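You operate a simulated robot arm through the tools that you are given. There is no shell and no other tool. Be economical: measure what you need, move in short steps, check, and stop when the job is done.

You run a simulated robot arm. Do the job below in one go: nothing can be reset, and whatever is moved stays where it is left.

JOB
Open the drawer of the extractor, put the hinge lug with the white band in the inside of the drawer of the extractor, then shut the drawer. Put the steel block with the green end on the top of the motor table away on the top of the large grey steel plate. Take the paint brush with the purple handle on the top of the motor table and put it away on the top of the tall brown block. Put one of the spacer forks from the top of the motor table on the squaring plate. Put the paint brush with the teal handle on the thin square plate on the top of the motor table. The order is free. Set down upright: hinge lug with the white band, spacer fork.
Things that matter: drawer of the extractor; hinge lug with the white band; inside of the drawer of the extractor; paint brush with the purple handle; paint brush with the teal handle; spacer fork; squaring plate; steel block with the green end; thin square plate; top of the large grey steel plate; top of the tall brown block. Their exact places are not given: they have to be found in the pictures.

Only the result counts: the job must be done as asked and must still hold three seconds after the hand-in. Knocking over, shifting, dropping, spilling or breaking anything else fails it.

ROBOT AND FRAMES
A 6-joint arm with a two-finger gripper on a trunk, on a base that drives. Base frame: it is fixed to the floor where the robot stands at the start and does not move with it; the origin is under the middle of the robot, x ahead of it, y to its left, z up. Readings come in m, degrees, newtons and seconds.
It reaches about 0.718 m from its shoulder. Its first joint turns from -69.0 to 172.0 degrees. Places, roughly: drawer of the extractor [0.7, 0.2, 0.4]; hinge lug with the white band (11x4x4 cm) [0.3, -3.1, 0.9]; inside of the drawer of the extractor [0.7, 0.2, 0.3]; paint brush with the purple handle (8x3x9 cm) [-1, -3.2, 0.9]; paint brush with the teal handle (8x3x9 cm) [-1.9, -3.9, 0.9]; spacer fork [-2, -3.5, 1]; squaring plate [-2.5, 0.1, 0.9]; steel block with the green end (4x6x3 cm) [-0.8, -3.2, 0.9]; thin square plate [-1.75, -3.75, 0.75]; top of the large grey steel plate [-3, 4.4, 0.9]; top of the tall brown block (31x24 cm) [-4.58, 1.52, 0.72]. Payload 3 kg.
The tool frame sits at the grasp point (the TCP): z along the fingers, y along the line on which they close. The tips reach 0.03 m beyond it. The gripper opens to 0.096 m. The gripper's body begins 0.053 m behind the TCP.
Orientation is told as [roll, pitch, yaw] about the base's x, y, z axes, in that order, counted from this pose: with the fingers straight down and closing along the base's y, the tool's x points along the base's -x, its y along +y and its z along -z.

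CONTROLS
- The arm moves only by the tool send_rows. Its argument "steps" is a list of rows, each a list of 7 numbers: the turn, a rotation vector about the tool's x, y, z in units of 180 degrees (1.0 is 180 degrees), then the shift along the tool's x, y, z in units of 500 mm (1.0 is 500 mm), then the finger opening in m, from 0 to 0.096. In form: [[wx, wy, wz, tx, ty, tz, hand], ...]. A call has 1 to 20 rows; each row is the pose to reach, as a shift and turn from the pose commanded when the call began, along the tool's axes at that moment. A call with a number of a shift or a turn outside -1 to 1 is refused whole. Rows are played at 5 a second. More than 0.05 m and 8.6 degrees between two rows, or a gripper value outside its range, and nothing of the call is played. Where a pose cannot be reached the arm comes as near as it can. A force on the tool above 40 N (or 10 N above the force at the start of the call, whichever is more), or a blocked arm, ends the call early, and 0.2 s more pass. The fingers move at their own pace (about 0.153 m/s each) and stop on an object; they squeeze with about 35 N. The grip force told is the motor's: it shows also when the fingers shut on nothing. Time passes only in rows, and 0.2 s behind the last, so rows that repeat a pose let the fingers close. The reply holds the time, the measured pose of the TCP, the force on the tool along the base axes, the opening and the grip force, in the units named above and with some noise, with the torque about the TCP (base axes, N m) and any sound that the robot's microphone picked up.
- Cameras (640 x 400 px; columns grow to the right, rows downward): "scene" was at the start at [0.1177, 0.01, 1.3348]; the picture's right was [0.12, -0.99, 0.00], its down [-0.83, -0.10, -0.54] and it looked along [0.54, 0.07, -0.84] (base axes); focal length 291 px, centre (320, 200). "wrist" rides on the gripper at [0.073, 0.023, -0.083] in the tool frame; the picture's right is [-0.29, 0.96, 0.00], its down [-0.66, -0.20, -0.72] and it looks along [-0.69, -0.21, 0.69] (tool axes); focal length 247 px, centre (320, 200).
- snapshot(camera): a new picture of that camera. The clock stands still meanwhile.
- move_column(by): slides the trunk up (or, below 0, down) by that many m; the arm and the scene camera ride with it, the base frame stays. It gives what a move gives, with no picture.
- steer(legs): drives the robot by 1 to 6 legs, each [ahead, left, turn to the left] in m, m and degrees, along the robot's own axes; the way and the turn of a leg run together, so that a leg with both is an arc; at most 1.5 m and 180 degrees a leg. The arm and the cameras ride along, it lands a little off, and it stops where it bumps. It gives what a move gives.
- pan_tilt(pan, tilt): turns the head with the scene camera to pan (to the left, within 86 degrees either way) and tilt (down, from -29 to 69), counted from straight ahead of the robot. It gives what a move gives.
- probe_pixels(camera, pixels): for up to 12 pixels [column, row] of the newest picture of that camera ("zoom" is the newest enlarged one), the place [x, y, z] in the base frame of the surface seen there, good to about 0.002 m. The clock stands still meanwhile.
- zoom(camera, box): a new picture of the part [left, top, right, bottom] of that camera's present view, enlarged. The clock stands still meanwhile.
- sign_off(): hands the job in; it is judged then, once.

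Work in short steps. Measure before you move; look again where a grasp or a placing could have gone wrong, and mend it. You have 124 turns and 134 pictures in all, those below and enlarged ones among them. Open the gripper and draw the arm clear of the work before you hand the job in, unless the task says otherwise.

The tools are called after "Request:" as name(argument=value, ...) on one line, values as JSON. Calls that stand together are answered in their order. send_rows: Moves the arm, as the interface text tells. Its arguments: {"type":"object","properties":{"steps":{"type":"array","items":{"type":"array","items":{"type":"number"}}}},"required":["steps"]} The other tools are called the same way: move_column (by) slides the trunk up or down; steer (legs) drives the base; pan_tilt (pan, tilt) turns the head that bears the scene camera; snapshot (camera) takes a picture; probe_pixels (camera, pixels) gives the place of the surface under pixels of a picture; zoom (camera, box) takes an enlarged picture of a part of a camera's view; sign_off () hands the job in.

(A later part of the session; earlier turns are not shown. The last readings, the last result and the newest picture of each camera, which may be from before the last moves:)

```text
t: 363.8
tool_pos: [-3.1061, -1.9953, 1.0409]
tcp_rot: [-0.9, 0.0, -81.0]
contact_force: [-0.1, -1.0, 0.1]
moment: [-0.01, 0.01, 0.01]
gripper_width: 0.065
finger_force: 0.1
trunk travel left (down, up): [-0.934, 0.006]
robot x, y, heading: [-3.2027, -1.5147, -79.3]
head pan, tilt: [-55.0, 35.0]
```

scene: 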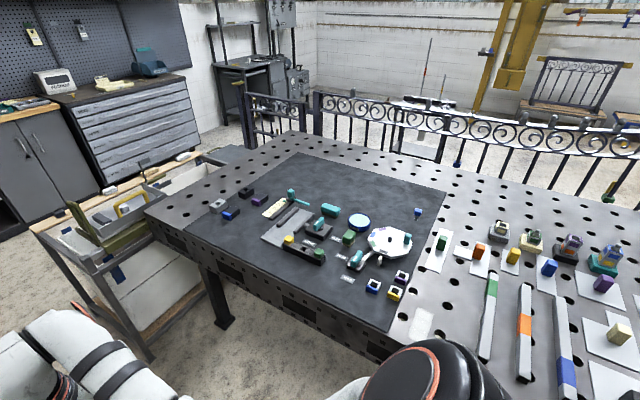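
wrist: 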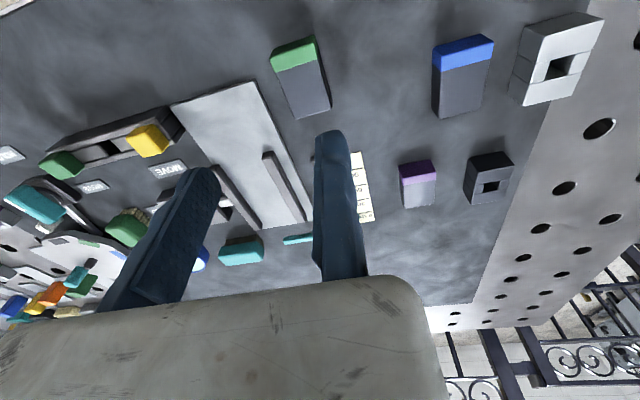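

Continue: ahead 0.75, then diagonal east to in front of the purple brush, then in.

Request:
steer(legs=[[0.75, 0, 0], [0.167, 0.946, 0], [0.167, 0.946, 0]])

Request:
send_rows(steps=[[0, 0, 0, 0, 0, 0, 0.08], [0, 0, 0, 0, 0, 0, 0.096]])

```text
t: 377.3
tool_pos: [-1.0371, -2.7907, 1.0415]
tcp_rot: [-0.8, 0.1, -83.3]
contact_force: [0.0, 0.7, 0.2]
moment: [0.0, 0.03, 0.03]
gripper_width: 0.0652
finger_force: 0.0
trunk travel left (down, up): [-0.934, 0.006]
robot x, y, heading: [-1.1107, -2.306, -81.3]
head pan, tilt: [-55.0, 35.0]
```

```text
t: 377.9
tool_pos: [-1.0361, -2.7904, 1.0424]
tcp_rot: [-0.9, 0.1, -83.3]
contact_force: [0.8, 0.1, 0.2]
moment: [0.02, -0.02, 0.0]
gripper_width: 0.096
finger_force: 0.1
trunk travel left (down, up): [-0.934, 0.006]
robot x, y, heading: [-1.1133, -2.3028, -81.4]
head pan, tilt: [-55.0, 35.0]
```

Move in so that the fixed jaw comes just east of the purple handle.

Request:
steer(legs=[[0.415, 0.013, 0]])

Request:
snapshot(camera="wrist")

Request:
probe_pixels(camera="wrist", pixels=[[250, 100], [280, 100], [300, 100], [270, 120], [290, 130], [250, 130], [310, 120], [230, 110]])

```text
t: 380.4
tool_pos: [-0.9589, -3.1976, 1.0419]
tcp_rot: [-0.9, 0.2, -83.1]
contact_force: [-0.5, -0.5, -0.1]
moment: [0.03, 0.01, 0.03]
gripper_width: 0.0957
finger_force: 0.1
trunk travel left (down, up): [-0.934, 0.006]
robot x, y, heading: [-1.0374, -2.7136, -81.4]
head pan, tilt: [-55.0, 35.0]
```

```text
44 pictures are left
```

wrist: 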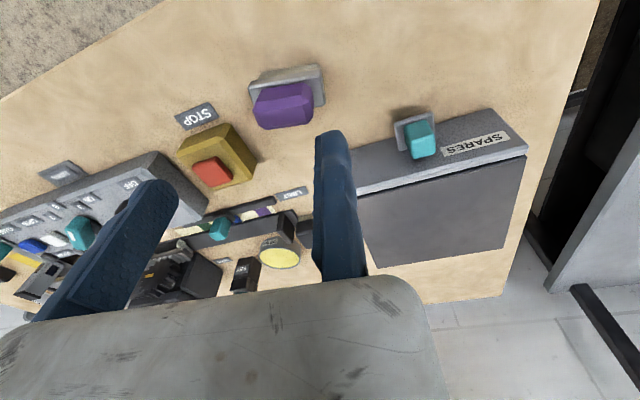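

```text
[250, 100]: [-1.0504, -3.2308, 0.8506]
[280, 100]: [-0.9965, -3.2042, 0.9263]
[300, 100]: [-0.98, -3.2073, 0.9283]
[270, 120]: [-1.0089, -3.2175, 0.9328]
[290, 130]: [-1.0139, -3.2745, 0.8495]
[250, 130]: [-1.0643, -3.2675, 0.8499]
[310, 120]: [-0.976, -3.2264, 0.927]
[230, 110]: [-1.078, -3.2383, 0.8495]
```

Handle centre (−0.996,−3.214). Advance 1.2 cm, lower to z≈0.934, close.

Request:
steer(legs=[[0.0125, 0, 0]])

Request:
move_column(by=-0.109)

Request:
send_rows(steps=[[0, 0, 0, 0, 0, 0, 0.08], [0, 0, 0, 0, 0, 0, 0.06], [0, 0, 0, 0, 0, 0, 0.04], [0, 0, 0, 0, 0, 0, 0.02], [0, 0, 0, 0, 0, 0, 0.02], [0, 0, 0, 0, 0, 0, 0.02]])

Request:
move_column(by=0.11)

Request:
snapshot(camera="wrist")

```text
t: 381.2
tool_pos: [-0.958, -3.2083, 1.0427]
tcp_rot: [-0.9, 0.0, -83.1]
contact_force: [0.2, 0.5, 0.3]
moment: [-0.05, 0.02, -0.01]
gripper_width: 0.0959
finger_force: 0.1
trunk travel left (down, up): [-0.934, 0.006]
robot x, y, heading: [-1.0359, -2.7273, -81.4]
head pan, tilt: [-55.0, 35.0]
```

```text
t: 382.6
tool_pos: [-0.9562, -3.2106, 0.9316]
tcp_rot: [-1.0, 0.1, -83.0]
contact_force: [0.0, 0.3, -0.4]
moment: [0.0, -0.03, -0.03]
gripper_width: 0.0958
finger_force: 0.0
trunk travel left (down, up): [-0.825, 0.115]
robot x, y, heading: [-1.0355, -2.7268, -81.2]
head pan, tilt: [-55.0, 35.0]
```

```text
t: 384.0
tool_pos: [-0.9577, -3.21, 0.9315]
tcp_rot: [-0.9, 0.1, -83.1]
contact_force: [-0.5, 0.2, 1.3]
moment: [-0.06, -0.02, -0.03]
gripper_width: 0.0503
finger_force: 35.4
trunk travel left (down, up): [-0.825, 0.115]
robot x, y, heading: [-1.0371, -2.7275, -81.3]
head pan, tilt: [-55.0, 35.0]
```

```text
t: 385.4
tool_pos: [-0.9571, -3.2111, 1.0421]
tcp_rot: [-0.9, 0.2, -83.0]
contact_force: [-0.7, 0.3, -1.2]
moment: [0.04, -0.01, 0.0]
gripper_width: 0.05
finger_force: 35.4
trunk travel left (down, up): [-0.935, 0.005]
robot x, y, heading: [-1.0376, -2.7278, -81.4]
head pan, tilt: [-55.0, 35.0]
```

```text
43 pictures are left
```

wrist: 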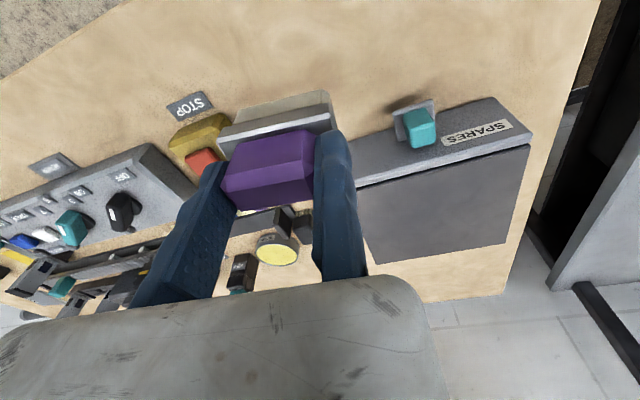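

Purple brush held. Drive back along the aisle toward the brown block.

Request:
steer(legs=[[-0.48, 0, 0], [0, 0, -102], [1.5, 0, 0], [0.65, 0, 0], [0, 0, -84], [1.5, 0, 0]])

Request:
steer(legs=[[1.5, 0, 0], [0.5, 0, 0]])

Request:
pan_tilt(pan=60, tilt=35)

Request:
snapshot(camera="scene")

```text
t: 413.4
tool_pos: [-3.3221, -0.1273, 1.0421]
tcp_rot: [-0.9, 0.1, 90.8]
contact_force: [0.2, 0.3, -1.1]
moment: [-0.01, 0.01, -0.02]
gripper_width: 0.049
finger_force: 34.6
trunk travel left (down, up): [-0.935, 0.005]
robot x, y, heading: [-3.2977, -0.6171, 92.5]
head pan, tilt: [-55.0, 35.0]
```

```text
t: 423.4
tool_pos: [-3.3439, 1.8927, 1.0429]
tcp_rot: [-1.0, 0.2, 88.2]
contact_force: [0.3, 0.1, -0.5]
moment: [0.0, 0.02, -0.02]
gripper_width: 0.0488
finger_force: 35.2
trunk travel left (down, up): [-0.935, 0.005]
robot x, y, heading: [-3.3389, 1.4007, 90.1]
head pan, tilt: [-55.0, 35.0]
```

```text
t: 425.4
tool_pos: [-3.3434, 1.8928, 1.0424]
tcp_rot: [-0.9, 0.1, 88.2]
contact_force: [-0.3, 0.7, -0.8]
moment: [0.0, 0.03, 0.03]
gripper_width: 0.0494
finger_force: 34.9
trunk travel left (down, up): [-0.935, 0.005]
robot x, y, heading: [-3.3385, 1.4002, 89.8]
head pan, tilt: [60.0, 35.0]
```

```text
42 pictures are left
```

scene: 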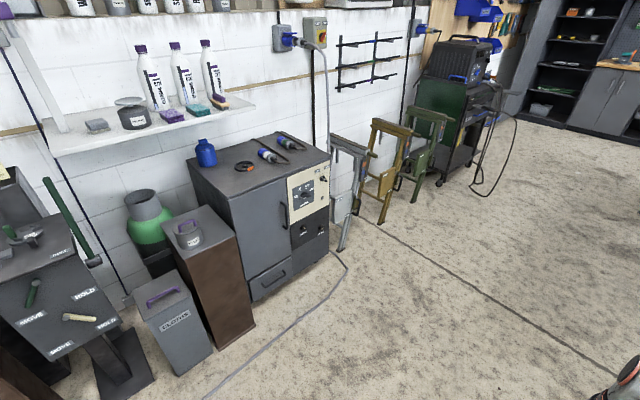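

Brown block top at (205,230) with a pot on it. Zoom and measure the free part.

Request:
zoom(camera="scene", box=[130, 180, 274, 270])

Request:
probe_pixels(camera="zoom", pixels=[[140, 180], [320, 115], [475, 265], [270, 335], [260, 290], [215, 250], [310, 260], [380, 260], [345, 180], [330, 300], [400, 280]])

```text
4.44 times, centred on (202, 225) of scene
```

zoom: 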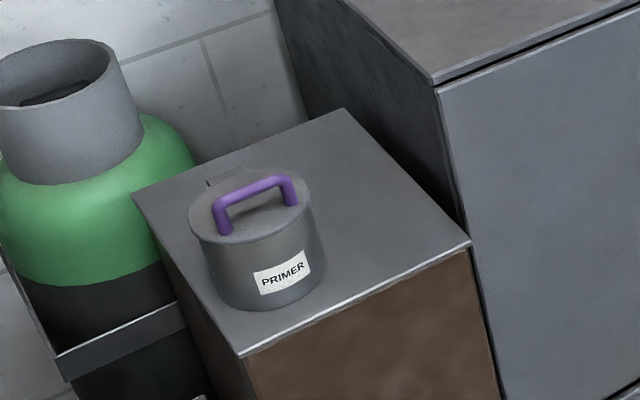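

```text
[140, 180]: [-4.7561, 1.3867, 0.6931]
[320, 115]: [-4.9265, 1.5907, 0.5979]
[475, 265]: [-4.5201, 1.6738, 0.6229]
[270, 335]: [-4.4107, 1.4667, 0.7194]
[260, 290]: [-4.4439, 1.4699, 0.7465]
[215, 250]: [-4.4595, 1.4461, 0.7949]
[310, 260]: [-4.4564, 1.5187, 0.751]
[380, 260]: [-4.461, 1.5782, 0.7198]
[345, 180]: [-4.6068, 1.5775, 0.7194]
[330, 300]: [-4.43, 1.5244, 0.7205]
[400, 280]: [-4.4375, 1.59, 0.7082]
```

Free strip is on the right beside the taller cabinet; measure that cabinet's height and the block corners.

Request:
probe_pixels(camera="scene", pixels=[[230, 185], [300, 165], [229, 199], [250, 210], [207, 206], [234, 232], [188, 257], [196, 243], [330, 158], [190, 222], [204, 150]])

```text
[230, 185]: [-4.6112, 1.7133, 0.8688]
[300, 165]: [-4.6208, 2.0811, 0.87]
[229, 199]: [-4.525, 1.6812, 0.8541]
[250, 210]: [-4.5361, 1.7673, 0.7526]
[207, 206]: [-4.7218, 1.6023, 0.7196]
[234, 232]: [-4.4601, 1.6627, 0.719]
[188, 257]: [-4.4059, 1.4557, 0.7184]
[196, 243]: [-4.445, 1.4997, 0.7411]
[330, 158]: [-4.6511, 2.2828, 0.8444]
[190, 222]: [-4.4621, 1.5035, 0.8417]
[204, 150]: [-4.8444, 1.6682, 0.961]
```

Cabinet top is 0.87, so keep the gripper's narrow side toward it: rotate the hand 88° (in free aisle), and turn to face the block.

Request:
send_rows(steps=[[0, 0, 0.0445, 0, 0, 0, 0.02], [0, 0, 0.089, 0, 0, 0, 0.02], [0, 0, 0.1335, 0, 0, 0, 0.02], [0, 0, 0.178, 0, 0, 0, 0.02], [0, 0, 0.2225, 0, 0, 0, 0.02], [0, 0, 0.267, 0, 0, 0, 0.02], [0, 0, 0.3115, 0, 0, 0, 0.02], [0, 0, 0.356, 0, 0, 0, 0.02], [0, 0, 0.4005, 0, 0, 0, 0.02], [0, 0, 0.445, 0, 0, 0, 0.02], [0, 0, 0.489, 0, 0, 0, 0.02]])

Request:
steer(legs=[[0, 0, 102.6]])

```text
t: 427.8
tool_pos: [-3.3435, 1.8934, 1.0415]
tcp_rot: [-0.3, -1.0, -0.1]
contact_force: [0.2, -0.1, -1.4]
moment: [-0.01, 0.01, -0.03]
gripper_width: 0.0491
finger_force: 35.1
trunk travel left (down, up): [-0.935, 0.005]
robot x, y, heading: [-3.3387, 1.4027, 89.8]
head pan, tilt: [60.0, 35.0]
```

```text
t: 432.6
tool_pos: [-3.8152, 1.279, 1.0424]
tcp_rot: [-0.2, -0.9, 104.5]
contact_force: [0.4, 0.0, -0.5]
moment: [-0.03, 0.04, 0.02]
gripper_width: 0.0492
finger_force: 34.6
trunk travel left (down, up): [-0.935, 0.005]
robot x, y, heading: [-3.3411, 1.4033, -165.9]
head pan, tilt: [60.0, 35.0]
```

Drive to 0.2 m short of the target, and check with both views.

Request:
steer(legs=[[0, -0.492, 0], [0.45, 0, 0]])

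Request:
pan_tilt(pan=-5, tilt=45)

Request:
snapshot(camera="scene")

```text
t: 437.8
tool_pos: [-4.3825, 1.648, 1.0433]
tcp_rot: [-0.1, -0.9, 104.5]
contact_force: [0.6, 0.1, -0.6]
moment: [-0.01, 0.02, 0.0]
gripper_width: 0.0491
finger_force: 35.3
trunk travel left (down, up): [-0.935, 0.005]
robot x, y, heading: [-3.9116, 1.7736, -165.6]
head pan, tilt: [60.0, 35.0]
```

```text
t: 439.2
tool_pos: [-4.3834, 1.6488, 1.042]
tcp_rot: [-0.2, -0.9, 104.4]
contact_force: [0.3, -0.4, -0.6]
moment: [-0.02, 0.03, -0.01]
gripper_width: 0.0491
finger_force: 34.7
trunk travel left (down, up): [-0.935, 0.005]
robot x, y, heading: [-3.9053, 1.7728, -166.0]
head pan, tilt: [-5.0, 45.0]
```

```text
40 pictures are left
```

scene: 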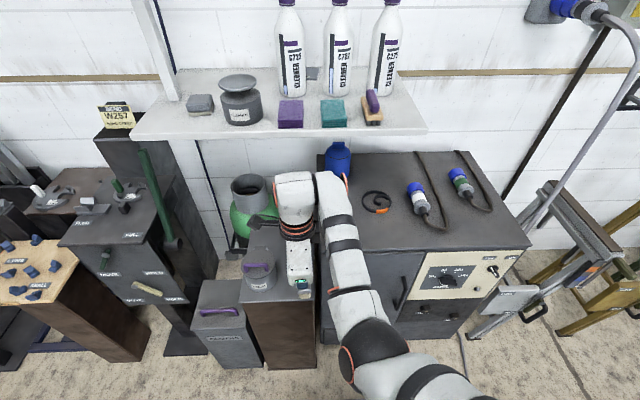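

Probe the wall shelf's front edge before moving under/near it.

Request:
probe_pixels(camera="scene", pixels=[[250, 138], [300, 137], [400, 130], [280, 185], [320, 190], [300, 230], [330, 180]])

```text
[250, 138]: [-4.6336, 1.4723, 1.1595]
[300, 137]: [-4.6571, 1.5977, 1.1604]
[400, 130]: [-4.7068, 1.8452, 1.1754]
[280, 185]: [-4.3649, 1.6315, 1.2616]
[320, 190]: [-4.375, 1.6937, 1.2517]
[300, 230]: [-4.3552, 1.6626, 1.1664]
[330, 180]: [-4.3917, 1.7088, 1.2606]
```

Shelf edge is at x≈−4.65, z≈1.16; lower first (hand then passes under it), then advance 0.175 m.

Request:
move_column(by=-0.208)

Request:
steer(legs=[[0.175, 0.005, 0]])

Request:
snapshot(camera="wrist")

Request:
snapshot(camera="scene")

```text
t: 441.4
tool_pos: [-4.3823, 1.6476, 0.8343]
tcp_rot: [-0.2, -0.9, 104.6]
contact_force: [-0.2, 0.2, -2.0]
moment: [0.0, 0.02, -0.01]
gripper_width: 0.049
finger_force: 34.9
trunk travel left (down, up): [-0.727, 0.213]
robot x, y, heading: [-3.9066, 1.7686, -166.0]
head pan, tilt: [-5.0, 45.0]
```

```text
t: 442.9
tool_pos: [-4.5524, 1.598, 0.8346]
tcp_rot: [-0.1, -0.8, 104.6]
contact_force: [-0.4, -0.2, -1.2]
moment: [0.03, -0.03, -0.01]
gripper_width: 0.049
finger_force: 35.1
trunk travel left (down, up): [-0.727, 0.213]
robot x, y, heading: [-4.0797, 1.7219, -165.7]
head pan, tilt: [-5.0, 45.0]
```

```text
39 pictures are left
```

wrist: 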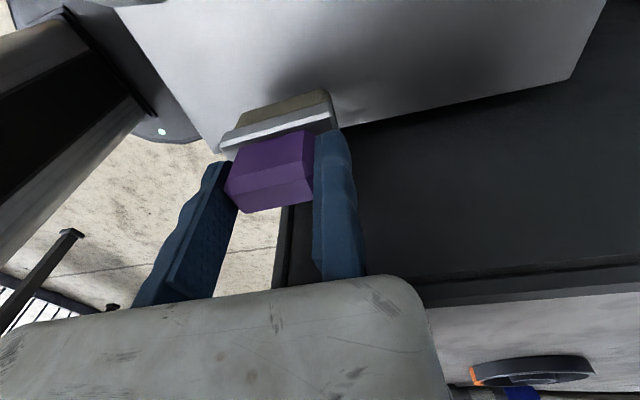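

```text
38 pictures are left
```

scene: 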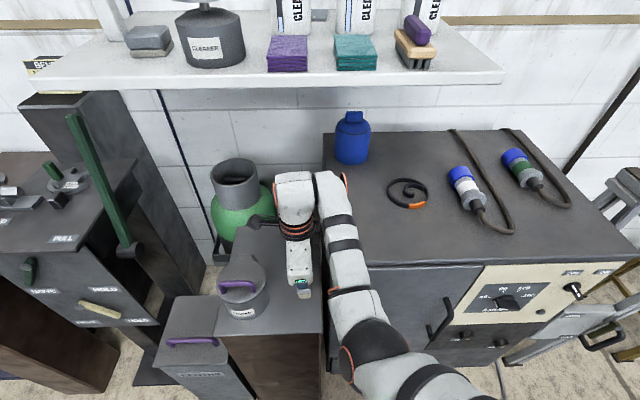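

Brush is over the free strip (s≈0.18, t≈0.05–0.13). Lower and release.

Request:
move_column(by=-0.029)

Request:
move_column(by=-0.004)

Request:
send_rows(steps=[[0, 0, 0, 0, 0, 0, 0.055], [0, 0, 0, 0, 0, 0, 0.065], [0, 0, 0, 0, 0, 0, 0.075], [0, 0, 0, 0, 0, 0, 0.075]])

Request:
move_column(by=0.07)

Request:
snapshot(camera="wrist")

```text
t: 443.7
tool_pos: [-4.551, 1.5981, 0.8049]
tcp_rot: [-0.2, -0.9, 104.6]
contact_force: [-0.3, 0.6, -1.2]
moment: [0.01, 0.06, -0.01]
gripper_width: 0.049
finger_force: 34.4
trunk travel left (down, up): [-0.698, 0.242]
robot x, y, heading: [-4.0796, 1.7239, -165.5]
head pan, tilt: [-5.0, 45.0]
```

```text
t: 444.2
tool_pos: [-4.5506, 1.598, 0.8024]
tcp_rot: [0.0, -0.9, 104.5]
contact_force: [-1.1, 0.9, 8.9]
moment: [0.03, -0.15, 0.01]
gripper_width: 0.0493
finger_force: 34.8
trunk travel left (down, up): [-0.694, 0.246]
robot x, y, heading: [-4.0817, 1.7211, -165.7]
head pan, tilt: [-5.0, 45.0]
```

```text
t: 445.2
tool_pos: [-4.552, 1.5982, 0.8015]
tcp_rot: [-0.3, -0.9, 104.6]
contact_force: [-0.5, -0.3, 0.3]
moment: [-0.02, 0.03, -0.05]
gripper_width: 0.075
finger_force: 0.0
trunk travel left (down, up): [-0.694, 0.246]
robot x, y, heading: [-4.0744, 1.72, -165.4]
head pan, tilt: [-5.0, 45.0]
```

```text
t: 446.3
tool_pos: [-4.5504, 1.5965, 0.8708]
tcp_rot: [-0.2, -0.9, 104.7]
contact_force: [0.4, 0.2, 0.1]
moment: [0.03, 0.02, 0.01]
gripper_width: 0.075
finger_force: 0.0
trunk travel left (down, up): [-0.764, 0.176]
robot x, y, heading: [-4.0773, 1.7252, -165.6]
head pan, tilt: [-5.0, 45.0]
```

```text
37 pictures are left
```

wrist: 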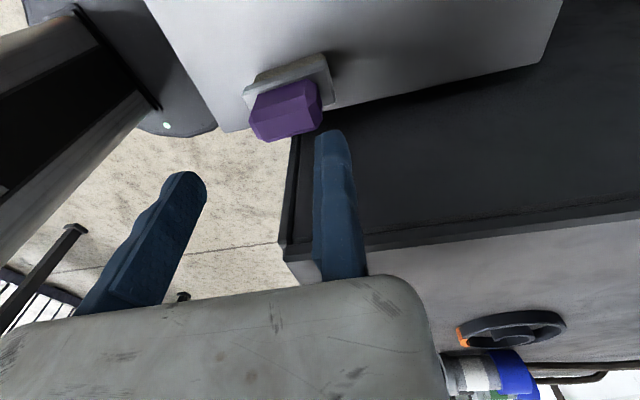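

Purple brush stands on the brown block. Back off, raise, head south and stop near the squaring plate for a look.

Request:
steer(legs=[[-0.55, 0, 0], [0, 0, 79], [1.5, 0, 0]])

Request:
move_column(by=0.17)

Request:
pan_tilt(pan=75, tilt=40)

Request:
snapshot(camera="scene")

```text
t: 459.9
tool_pos: [-3.4691, -0.1471, 0.8714]
tcp_rot: [-0.2, -0.9, -177.9]
contact_force: [0.6, -1.2, 0.2]
moment: [-0.04, 0.0, 0.01]
gripper_width: 0.0753
finger_force: 0.0
trunk travel left (down, up): [-0.764, 0.176]
robot x, y, heading: [-3.4908, 0.3443, -88.4]
head pan, tilt: [-5.0, 45.0]
```

```text
t: 461.8
tool_pos: [-3.4712, -0.1453, 1.0405]
tcp_rot: [-0.3, -0.9, -177.9]
contact_force: [-0.6, 0.3, 0.6]
moment: [0.0, -0.03, -0.02]
gripper_width: 0.075
finger_force: 0.1
trunk travel left (down, up): [-0.934, 0.006]
robot x, y, heading: [-3.4874, 0.3457, -88.4]
head pan, tilt: [-5.0, 45.0]
```

```text
t: 463.4
tool_pos: [-3.4694, -0.147, 1.041]
tcp_rot: [-0.3, -0.9, -177.9]
contact_force: [0.0, -0.1, 0.7]
moment: [0.03, -0.03, -0.01]
gripper_width: 0.075
finger_force: 0.0
trunk travel left (down, up): [-0.934, 0.006]
robot x, y, heading: [-3.491, 0.344, -88.0]
head pan, tilt: [75.0, 40.0]
```

```text
36 pictures are left
```

scene: 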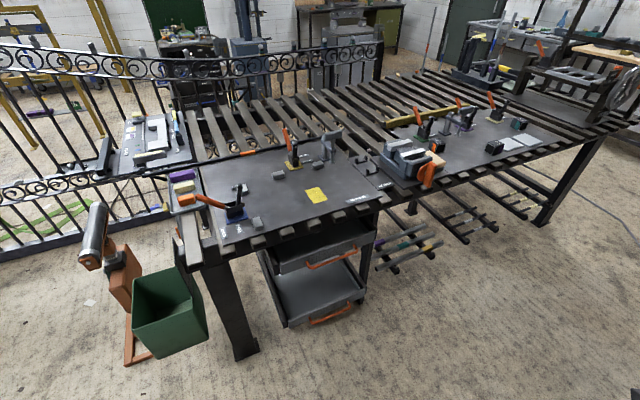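

Two dark plates on the slatted table; zoom on the nearer one around (285,195).

Request:
zoom(camera="scene", box=[180, 120, 400, 258])

Request:
probe_pixels(camera="scene", pixels=[[290, 200], [280, 215], [335, 190], [350, 195], [260, 180], [205, 180], [345, 140], [385, 185], [225, 240], [500, 140], [330, 205]])

```text
2.90 times, centred on (290, 189) of scene
```

zoom: 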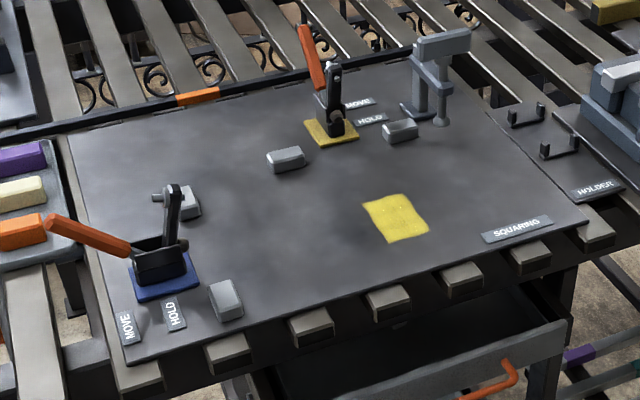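

```text
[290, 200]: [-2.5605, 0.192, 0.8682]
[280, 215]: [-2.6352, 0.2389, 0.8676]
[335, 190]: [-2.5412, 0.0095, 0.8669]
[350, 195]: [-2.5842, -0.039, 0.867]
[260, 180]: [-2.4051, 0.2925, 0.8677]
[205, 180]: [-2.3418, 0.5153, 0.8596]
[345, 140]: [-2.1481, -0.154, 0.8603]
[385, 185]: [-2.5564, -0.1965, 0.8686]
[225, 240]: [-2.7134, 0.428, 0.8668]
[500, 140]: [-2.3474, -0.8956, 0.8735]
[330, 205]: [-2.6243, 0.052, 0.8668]
```

Squaring plate (label visible), z≈0.867; free spot near (−2.58,0.20). Now to the motor table's west part for a fork.

Request:
steer(legs=[[1.5, 0, 0], [1.05, 0, 0], [0, 1.35, 0], [0, 0, 8]])

Request:
pan_tilt(pan=0, tilt=38)

Request:
snapshot(camera="scene")

```text
t: 476.0
tool_pos: [-3.3913, -2.7476, 1.0411]
tcp_rot: [-0.3, -0.9, -179.2]
contact_force: [-0.8, 0.2, 0.3]
moment: [0.02, 0.01, -0.01]
gripper_width: 0.0752
finger_force: 0.0
trunk travel left (down, up): [-0.934, 0.006]
robot x, y, heading: [-3.4003, -2.2567, -89.4]
head pan, tilt: [75.0, 40.0]
stopped in leg 2: the robot was blocked; the commanded pose is now the measured one
```

```text
t: 477.5
tool_pos: [-3.3913, -2.7476, 1.0402]
tcp_rot: [-0.2, -0.9, -179.2]
contact_force: [0.2, -0.6, -0.5]
moment: [0.0, 0.01, 0.0]
gripper_width: 0.075
finger_force: 0.0
trunk travel left (down, up): [-0.934, 0.006]
robot x, y, heading: [-3.4031, -2.2555, -89.4]
head pan, tilt: [0.0, 38.0]
```

```text
34 pictures are left
```

scene: 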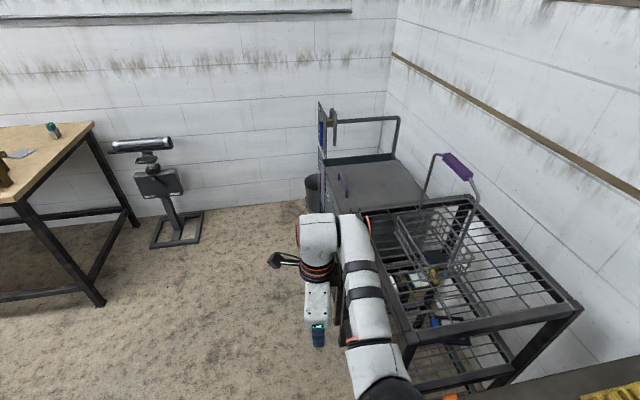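

Something at the right blocked further travel; step away to the east later. First measure the stand and the table's west end for reaching the teal brush.

Request:
probe_pixels(camera="scene", pixels=[[152, 245], [200, 233], [200, 212], [175, 225], [112, 146], [172, 143], [100, 303], [138, 222], [92, 124], [20, 202], [52, 128], [162, 182]])

Request:
steer(legs=[[0.0, 0.7, 9]])

Request:
snapshot(camera="scene")

```text
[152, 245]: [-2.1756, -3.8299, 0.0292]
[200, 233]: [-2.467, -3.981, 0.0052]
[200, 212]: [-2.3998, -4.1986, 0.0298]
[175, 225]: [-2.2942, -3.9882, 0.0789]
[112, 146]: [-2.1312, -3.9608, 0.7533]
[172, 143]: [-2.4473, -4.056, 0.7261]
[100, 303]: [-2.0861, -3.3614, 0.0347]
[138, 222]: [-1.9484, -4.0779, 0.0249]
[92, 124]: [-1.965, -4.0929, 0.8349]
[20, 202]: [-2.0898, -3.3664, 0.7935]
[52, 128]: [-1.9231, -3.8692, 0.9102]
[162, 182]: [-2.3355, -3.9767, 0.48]
```

```text
t: 481.3
tool_pos: [-2.6426, -2.6869, 1.0409]
tcp_rot: [-0.3, -0.9, -171.0]
contact_force: [-0.2, -0.5, 0.3]
moment: [-0.01, 0.0, -0.02]
gripper_width: 0.075
finger_force: 0.0
trunk travel left (down, up): [-0.934, 0.006]
robot x, y, heading: [-2.7189, -2.2018, -81.4]
head pan, tilt: [0.0, 38.0]
```

```text
33 pictures are left
```

scene: 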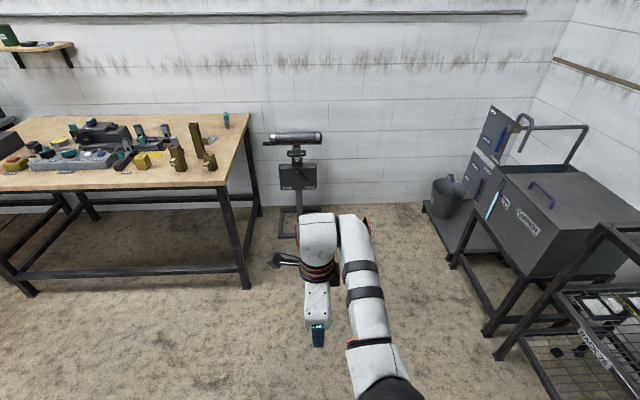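

Zoom on the forks (around (185,150)) from here.

Request:
zoom(camera="scene", box=[140, 105, 260, 180])

Request:
probe_pixels(camera="zoom", pixels=[[350, 255], [345, 285], [385, 260], [385, 310], [355, 315], [190, 250], [195, 300], [225, 250], [465, 70], [475, 95], [130, 130], [110, 130]])

```text
5.33 times, centred on (200, 142) of scene
```

zoom: 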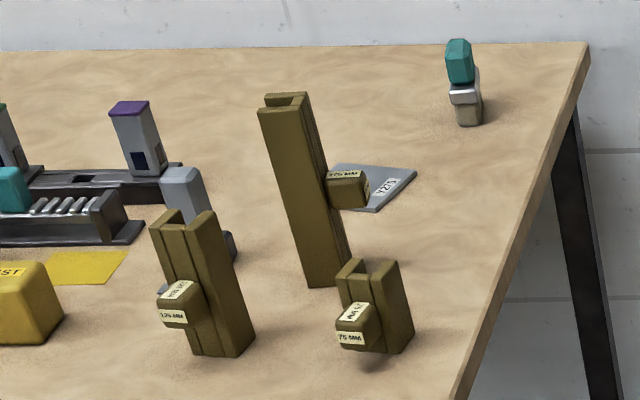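

```text
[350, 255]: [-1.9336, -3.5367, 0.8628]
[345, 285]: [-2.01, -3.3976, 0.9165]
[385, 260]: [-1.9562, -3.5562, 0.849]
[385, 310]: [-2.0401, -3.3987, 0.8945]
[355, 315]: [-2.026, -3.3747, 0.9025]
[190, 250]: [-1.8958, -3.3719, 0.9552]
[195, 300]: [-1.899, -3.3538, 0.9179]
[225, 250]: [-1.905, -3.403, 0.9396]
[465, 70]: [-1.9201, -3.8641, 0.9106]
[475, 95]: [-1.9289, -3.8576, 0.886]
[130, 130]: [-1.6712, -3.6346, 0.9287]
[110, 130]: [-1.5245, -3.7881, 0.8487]
```

The small "75 MM" fork at (−2.02,−3.40) suits. Rotate the hand back 88°, open it, and drive over it.

Request:
send_rows(steps=[[0, 0, -0.0445, 0, 0, 0, 0.096], [0, 0, -0.089, 0, 0, 0, 0.096], [0, 0, -0.1335, 0, 0, 0, 0.096], [0, 0, -0.178, 0, 0, 0, 0.096], [0, 0, -0.2225, 0, 0, 0, 0.096], [0, 0, -0.267, 0, 0, 0, 0.096], [0, 0, -0.3115, 0, 0, 0, 0.096], [0, 0, -0.356, 0, 0, 0, 0.096], [0, 0, -0.4005, 0, 0, 0, 0.096], [0, 0, -0.445, 0, 0, 0, 0.096], [0, 0, -0.489, 0, 0, 0, 0.096]])

Request:
steer(legs=[[0.787, 0.55, 0]])

Request:
snapshot(camera="wrist")

```text
t: 483.7
tool_pos: [-2.643, -2.6858, 1.0396]
tcp_rot: [-0.9, 0.2, -82.8]
contact_force: [-1.3, 0.8, -0.2]
moment: [0.0, -0.02, 0.0]
gripper_width: 0.0958
finger_force: 0.0
trunk travel left (down, up): [-0.934, 0.006]
robot x, y, heading: [-2.7201, -2.206, -81.0]
head pan, tilt: [0.0, 38.0]
```

```text
t: 488.7
tool_pos: [-1.9917, -3.3906, 1.0402]
tcp_rot: [-0.9, 0.1, -83.6]
contact_force: [0.1, -1.0, 0.1]
moment: [0.01, -0.01, -0.01]
gripper_width: 0.0962
finger_force: 0.1
trunk travel left (down, up): [-0.934, 0.006]
robot x, y, heading: [-2.0626, -2.9067, -81.9]
head pan, tilt: [0.0, 38.0]
```

```text
31 pictures are left
```

wrist: 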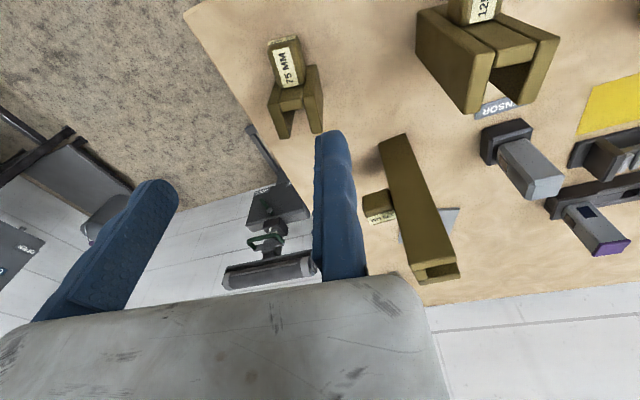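

Probe the small fork's top outline.

Request:
zoom(camera="wrist", box=[240, 30, 352, 150])

Request:
probe_pixels(camera="wrist", pixels=[[273, 106], [275, 98], [300, 97], [310, 92], [313, 110], [318, 128], [282, 130], [278, 120], [287, 65], [300, 104], [321, 90], [268, 106]])

```text
3.33 times, centred on (296, 90) of wrist
```

zoom: 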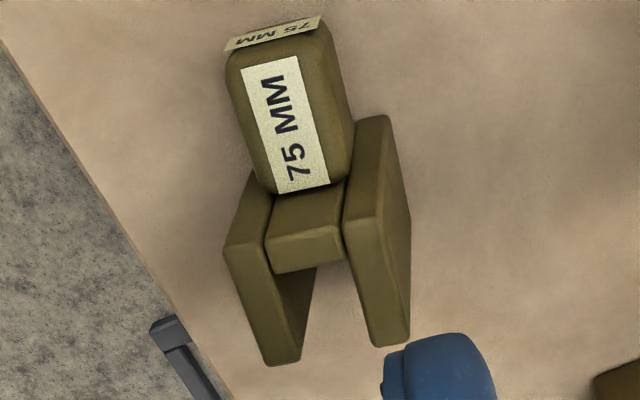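

```text
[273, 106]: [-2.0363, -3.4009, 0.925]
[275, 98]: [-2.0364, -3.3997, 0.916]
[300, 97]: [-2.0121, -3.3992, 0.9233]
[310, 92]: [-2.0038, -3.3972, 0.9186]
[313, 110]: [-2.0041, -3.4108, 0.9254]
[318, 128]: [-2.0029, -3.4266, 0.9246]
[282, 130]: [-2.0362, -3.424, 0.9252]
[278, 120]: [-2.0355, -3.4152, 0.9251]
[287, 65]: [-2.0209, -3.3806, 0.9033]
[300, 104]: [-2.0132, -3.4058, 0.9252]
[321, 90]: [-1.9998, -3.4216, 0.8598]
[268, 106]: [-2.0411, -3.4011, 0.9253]
```

Fork spans x −2.042…−1.998, y −3.398…−3.43, top 0.925. Align yaw 6°, advance 2.2 cm, lower to 0.90, close.

Request:
send_rows(steps=[[0, 0, 0.018, 0, 0, 0, 0.096], [0, 0, 0.036, 0, 0, 0, 0.096]])

Request:
steer(legs=[[0.0225, -0.002, 0]])

Request:
move_column(by=-0.09)

Request:
snapshot(camera="wrist")

```text
t: 489.3
tool_pos: [-1.9924, -3.3911, 1.0407]
tcp_rot: [-1.0, 0.1, -90.1]
contact_force: [-0.3, -0.1, 0.2]
moment: [0.0, 0.05, -0.03]
gripper_width: 0.0964
finger_force: 0.1
trunk travel left (down, up): [-0.934, 0.006]
robot x, y, heading: [-2.061, -2.9055, -81.9]
head pan, tilt: [0.0, 38.0]
```

```text
t: 490.1
tool_pos: [-1.9911, -3.4101, 1.0426]
tcp_rot: [-1.0, -0.1, -90.2]
contact_force: [-0.2, 0.6, 0.3]
moment: [-0.05, 0.01, 0.03]
gripper_width: 0.0961
finger_force: 0.0
trunk travel left (down, up): [-0.934, 0.006]
robot x, y, heading: [-2.0609, -2.929, -82.0]
head pan, tilt: [0.0, 38.0]
```

```text
t: 491.3
tool_pos: [-1.9907, -3.4143, 0.9514]
tcp_rot: [-0.9, 0.1, -90.1]
contact_force: [0.3, 0.8, -0.7]
moment: [0.0, 0.01, 0.02]
gripper_width: 0.0962
finger_force: 0.1
trunk travel left (down, up): [-0.844, 0.096]
robot x, y, heading: [-2.0616, -2.9285, -82.0]
head pan, tilt: [0.0, 38.0]
```

```text
29 pictures are left
```

wrist: 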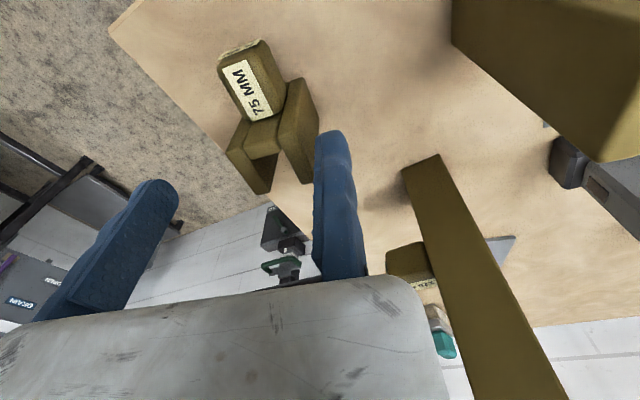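

Straddling correctly, tall fork stays clear. Lower 5 cm, close, lift.

Request:
move_column(by=-0.05)

Request:
send_rows(steps=[[0, 0, 0, 0, 0, 0, 0.07], [0, 0, 0, 0, 0, 0, 0.05], [0, 0, 0, 0, 0, 0, 0.03], [0, 0, 0, 0, 0, 0, 0.02], [0, 0, 0, 0, 0, 0, 0.02]])

Request:
move_column(by=0.14)

Request:
snapshot(camera="wrist")

```text
t: 492.2
tool_pos: [-1.9902, -3.4144, 0.8999]
tcp_rot: [-1.0, 0.2, -90.1]
contact_force: [0.3, -0.2, -0.7]
moment: [0.01, 0.0, -0.04]
gripper_width: 0.0963
finger_force: 0.0
trunk travel left (down, up): [-0.794, 0.146]
robot x, y, heading: [-2.0607, -2.9301, -81.7]
head pan, tilt: [0.0, 38.0]
```

```text
t: 493.4
tool_pos: [-1.989, -3.4137, 0.9013]
tcp_rot: [-1.0, 0.0, -90.0]
contact_force: [1.4, -1.2, 2.2]
moment: [-0.05, -0.1, 0.02]
gripper_width: 0.0415
finger_force: 35.4
trunk travel left (down, up): [-0.794, 0.146]
robot x, y, heading: [-2.0597, -2.9279, -81.8]
head pan, tilt: [0.0, 38.0]
```

```text
t: 495.1
tool_pos: [-1.9895, -3.414, 1.0398]
tcp_rot: [-1.1, 0.1, -90.0]
contact_force: [0.1, -0.3, -3.5]
moment: [0.03, -0.1, 0.02]
gripper_width: 0.0413
finger_force: 34.9
trunk travel left (down, up): [-0.934, 0.006]
robot x, y, heading: [-2.0626, -2.9335, -81.9]
head pan, tilt: [0.0, 38.0]
```

```text
28 pictures are left
```

wrist: 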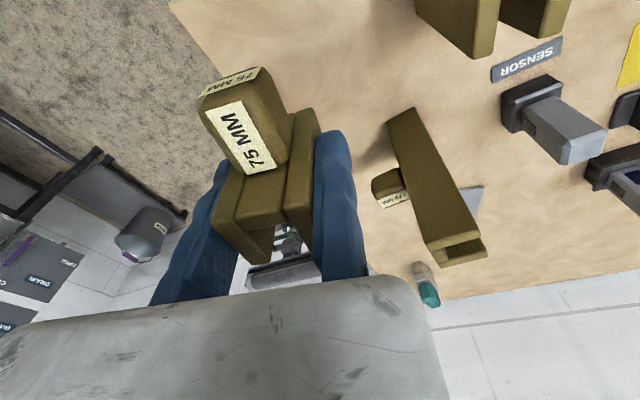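

Fork held. Drive back up the aisle to the squaring plate.

Request:
steer(legs=[[-0.7, 0, 0], [0, 0, -98], [1.12, 0, 0], [0, 0, -90], [1.5, 0, 0], [0.85, 0, 0]])

Request:
steer(legs=[[0, 0, -78]])

```text
t: 523.6
tool_pos: [-3.1844, 0.6364, 1.0406]
tcp_rot: [-1.0, 0.2, 78.0]
contact_force: [-0.8, -0.3, -3.3]
moment: [0.02, 0.06, -0.01]
gripper_width: 0.0414
finger_force: 34.9
trunk travel left (down, up): [-0.934, 0.006]
robot x, y, heading: [-3.2166, 0.148, 86.2]
head pan, tilt: [0.0, 38.0]
```

```text
t: 527.3
tool_pos: [-2.7295, 0.2205, 1.0399]
tcp_rot: [-1.1, 0.1, 0.0]
contact_force: [-0.2, -0.3, -1.8]
moment: [0.06, -0.01, 0.01]
gripper_width: 0.0415
finger_force: 35.0
trunk travel left (down, up): [-0.934, 0.006]
robot x, y, heading: [-3.2165, 0.1476, 8.2]
head pan, tilt: [0.0, 38.0]
```

Advance 0.147 m to be over the free spot and check.

Request:
steer(legs=[[0.147, -0.03, 0]])

Request:
move_column(by=-0.09)

Request:
snapshot(camera="wrist")

```text
t: 528.7
tool_pos: [-2.586, 0.2116, 1.0421]
tcp_rot: [-1.0, 0.1, 0.2]
contact_force: [0.1, 0.5, -3.6]
moment: [0.08, 0.02, 0.01]
gripper_width: 0.0416
finger_force: 35.2
trunk travel left (down, up): [-0.934, 0.006]
robot x, y, heading: [-3.0688, 0.1376, 8.3]
head pan, tilt: [0.0, 38.0]
```

```text
t: 530.0
tool_pos: [-2.5837, 0.2125, 0.9501]
tcp_rot: [-1.0, 0.1, 0.1]
contact_force: [0.4, -0.2, -2.7]
moment: [0.09, -0.01, 0.03]
gripper_width: 0.0414
finger_force: 35.0
trunk travel left (down, up): [-0.844, 0.096]
robot x, y, heading: [-3.0672, 0.1378, 8.6]
head pan, tilt: [0.0, 38.0]
```

```text
27 pictures are left
```

wrist: 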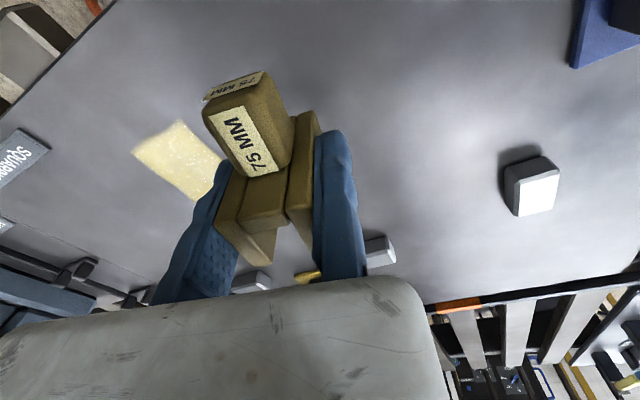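

Spot is clear (sticker to the right). Lower ~3.2 cm, release, rise.

Request:
move_column(by=-0.028)

Request:
move_column(by=-0.004)

Request:
send_rows(steps=[[0, 0, 0, 0, 0, 0, 0.05], [0, 0, 0, 0, 0, 0, 0.06], [0, 0, 0, 0, 0, 0, 0.075], [0, 0, 0, 0, 0, 0, 0.075]])

Request:
move_column(by=0.12)

Request:
snapshot(camera="wrist")

```text
t: 530.7
tool_pos: [-2.5854, 0.2118, 0.9227]
tcp_rot: [-1.1, 0.2, 0.1]
contact_force: [-0.5, 0.0, -3.4]
moment: [0.09, -0.03, -0.03]
gripper_width: 0.0415
finger_force: 34.7
trunk travel left (down, up): [-0.816, 0.124]
robot x, y, heading: [-3.0684, 0.139, 8.4]
head pan, tilt: [0.0, 38.0]
```

```text
t: 531.2
tool_pos: [-2.5848, 0.2105, 0.9187]
tcp_rot: [-0.9, 0.0, 0.1]
contact_force: [0.3, -0.3, 2.9]
moment: [0.02, 0.0, -0.01]
gripper_width: 0.0417
finger_force: 34.9
trunk travel left (down, up): [-0.812, 0.128]
robot x, y, heading: [-3.0685, 0.1393, 8.2]
head pan, tilt: [0.0, 38.0]
```

```text
t: 532.2
tool_pos: [-2.5843, 0.2103, 0.9185]
tcp_rot: [-1.0, 0.1, 0.1]
contact_force: [0.1, 0.0, 0.4]
moment: [0.0, 0.0, -0.01]
gripper_width: 0.0751
finger_force: 0.1
trunk travel left (down, up): [-0.812, 0.128]
robot x, y, heading: [-3.0699, 0.1383, 8.4]
head pan, tilt: [0.0, 38.0]
```

```text
t: 533.7
tool_pos: [-2.5848, 0.2119, 1.0373]
tcp_rot: [-1.0, 0.1, 0.1]
contact_force: [-0.8, 0.0, 0.6]
moment: [0.04, -0.03, -0.04]
gripper_width: 0.0751
finger_force: 0.1
trunk travel left (down, up): [-0.932, 0.008]
robot x, y, heading: [-3.0686, 0.1424, 7.9]
head pan, tilt: [0.0, 38.0]
```

```text
26 pictures are left
```

wrist: 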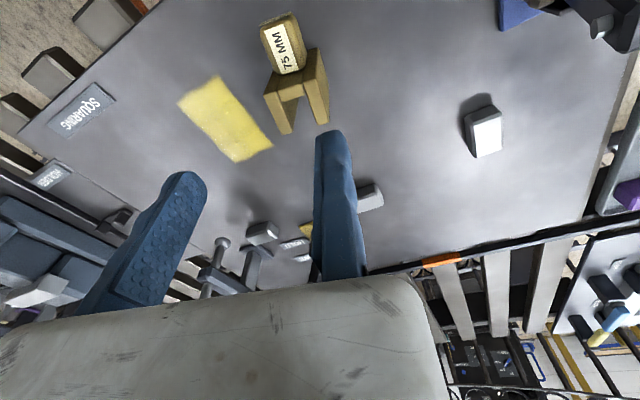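

Fork stands upright on the squaring plate. Head back for the teal brush.

Request:
steer(legs=[[-0.2, 0, 0], [0, 0, -92], [1.5, 0, 0], [0.75, 0, 0], [0, 0.45, 0]])

```text
t: 552.5
tool_pos: [-2.5635, -2.6054, 1.0391]
tcp_rot: [-0.8, 0.1, -92.0]
contact_force: [-0.3, 0.2, 0.5]
moment: [-0.02, 0.03, 0.04]
gripper_width: 0.0751
finger_force: 0.1
trunk travel left (down, up): [-0.932, 0.008]
robot x, y, heading: [-2.6191, -2.1199, -83.7]
head pan, tilt: [0.0, 38.0]
```

Go down the west side and turn toward the brush, then look.

Request:
steer(legs=[[1.27, -0.04, 0], [0, 0, 50]])

Request:
pan_tilt(pan=0, tilt=50)

Request:
snapshot(camera="scene")

Request:
snapshot(camera="wrist")

```text
t: 561.3
tool_pos: [-2.119, -3.6854, 1.0385]
tcp_rot: [-0.9, 0.1, -42.0]
contact_force: [-0.5, 0.9, -0.4]
moment: [-0.01, -0.01, 0.02]
gripper_width: 0.0748
finger_force: 0.0
trunk travel left (down, up): [-0.932, 0.008]
robot x, y, heading: [-2.525, -3.4157, -33.8]
head pan, tilt: [0.0, 38.0]
```

```text
t: 562.0
tool_pos: [-2.1186, -3.6852, 1.0379]
tcp_rot: [-1.1, 0.1, -42.0]
contact_force: [0.0, 0.1, 0.3]
moment: [-0.01, 0.02, -0.02]
gripper_width: 0.075
finger_force: 0.1
trunk travel left (down, up): [-0.932, 0.008]
robot x, y, heading: [-2.5266, -3.4151, -33.7]
head pan, tilt: [0.0, 50.0]
```

```text
25 pictures are left
```

scene: 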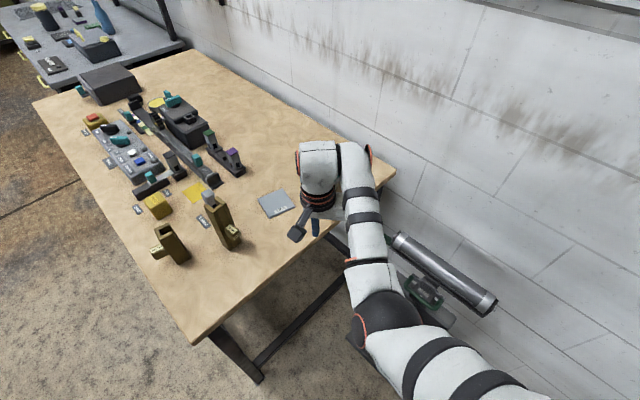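

```text
24 pictures are left
```

wrist: 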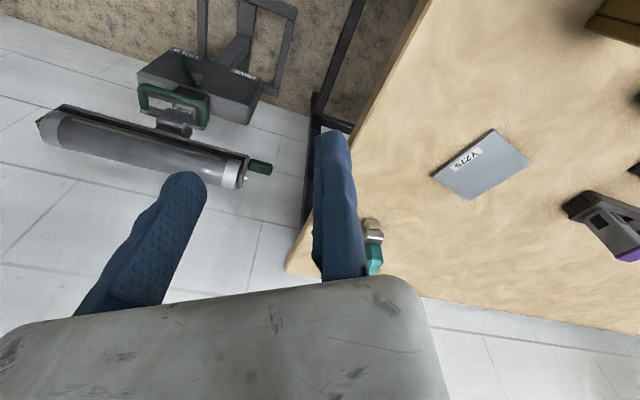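

Brush at (373,247) and plate at (480,165) in the wrist view; probe both.

Request:
zoom(camera="wrist", box=[340, 200, 420, 290])

Request:
probe_pixels(camera="wrist", pixels=[[375, 250], [375, 270], [369, 255], [380, 255], [372, 240], [367, 232], [380, 238], [367, 222], [376, 222], [436, 177], [528, 165], [480, 165]])

```text
4.44 times, centred on (380, 245) of wrist
```

zoom: 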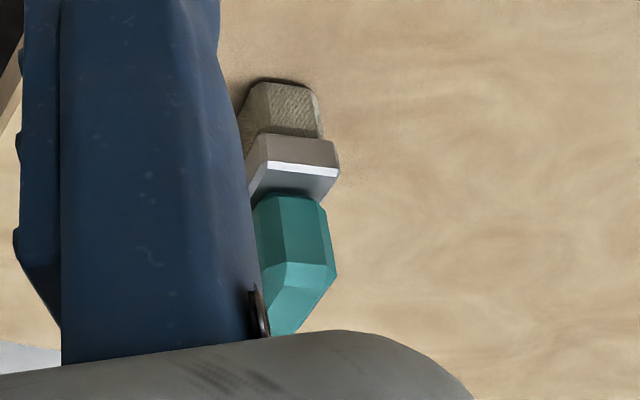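

```text
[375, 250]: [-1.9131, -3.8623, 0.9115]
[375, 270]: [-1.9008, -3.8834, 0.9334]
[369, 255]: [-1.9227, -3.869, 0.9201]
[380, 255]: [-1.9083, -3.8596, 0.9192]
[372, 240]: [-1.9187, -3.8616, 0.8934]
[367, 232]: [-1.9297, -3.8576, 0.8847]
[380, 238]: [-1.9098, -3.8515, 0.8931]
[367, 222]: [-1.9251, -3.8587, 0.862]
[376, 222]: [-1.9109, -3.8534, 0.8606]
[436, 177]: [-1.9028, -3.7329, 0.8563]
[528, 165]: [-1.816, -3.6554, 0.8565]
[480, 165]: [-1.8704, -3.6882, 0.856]
```

Handle centre ≈(−1.90,−3.884), long axis ≈(0.5,−0.87); plate centre ≈(−1.861,−3.692), top 0.856. Rotate the hand −18°, extend 3 cm, open, and drive in.

Request:
send_rows(steps=[[0, 0, 0.035, -0.02, 0.003, 0, 0.09], [0, 0, 0.07, -0.04, 0.006, 0, 0.09], [0, 0, 0.1, -0.059, 0.009, 0, 0.09]])

Request:
steer(legs=[[0.25, -0.0215, 0]])

Request:
snapshot(camera="wrist")

```text
t: 562.8
tool_pos: [-2.1052, -3.684, 1.0403]
tcp_rot: [-1.5, -0.7, -60.1]
contact_force: [0.6, -0.7, -0.8]
moment: [-0.02, -0.02, 0.0]
gripper_width: 0.0899
finger_force: 0.0
out of reach, approached as far as the arm can: row 1, 2, 3
trunk travel left (down, up): [-0.932, 0.008]
robot x, y, heading: [-2.5267, -3.4126, -33.7]
head pan, tilt: [0.0, 50.0]
```

```text
t: 564.6
tool_pos: [-1.9129, -3.8393, 1.0416]
tcp_rot: [-1.3, -0.8, -60.1]
contact_force: [0.1, -0.5, -0.8]
moment: [0.0, -0.01, -0.01]
gripper_width: 0.0902
finger_force: 0.0
trunk travel left (down, up): [-0.932, 0.008]
robot x, y, heading: [-2.3285, -3.5684, -33.9]
head pan, tilt: [0.0, 50.0]
```

```text
22 pictures are left
```

wrist: 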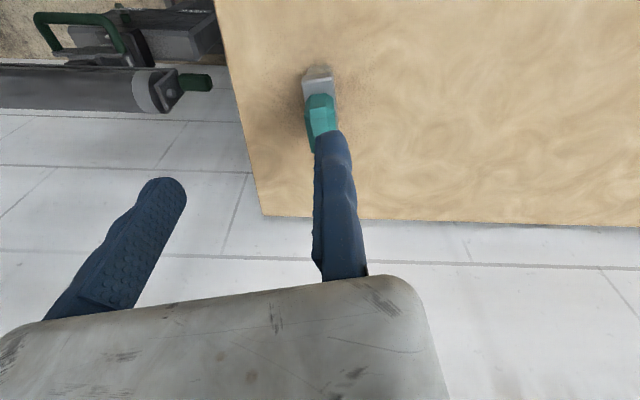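

Zoom to get the brush's axis and centre precisely.

Request:
zoom(camera="wrist", box=[280, 50, 376, 160])

Request:
probe_pixels(camera="wrist", pixels=[[308, 100], [332, 97], [311, 120], [336, 117], [320, 108], [314, 140], [303, 82], [334, 80], [318, 130], [322, 97]])

```text
3.64 times, centred on (328, 105) of wrist
```

zoom: 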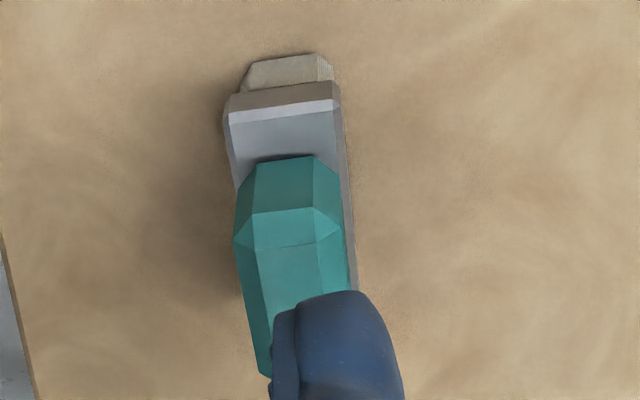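

```text
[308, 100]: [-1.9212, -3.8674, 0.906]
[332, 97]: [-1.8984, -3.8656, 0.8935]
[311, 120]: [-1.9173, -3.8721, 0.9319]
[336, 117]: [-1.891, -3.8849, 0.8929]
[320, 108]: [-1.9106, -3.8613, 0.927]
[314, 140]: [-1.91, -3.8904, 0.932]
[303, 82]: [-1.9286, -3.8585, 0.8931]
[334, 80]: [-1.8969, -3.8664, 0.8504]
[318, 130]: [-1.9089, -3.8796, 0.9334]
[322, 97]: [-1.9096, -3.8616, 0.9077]
```

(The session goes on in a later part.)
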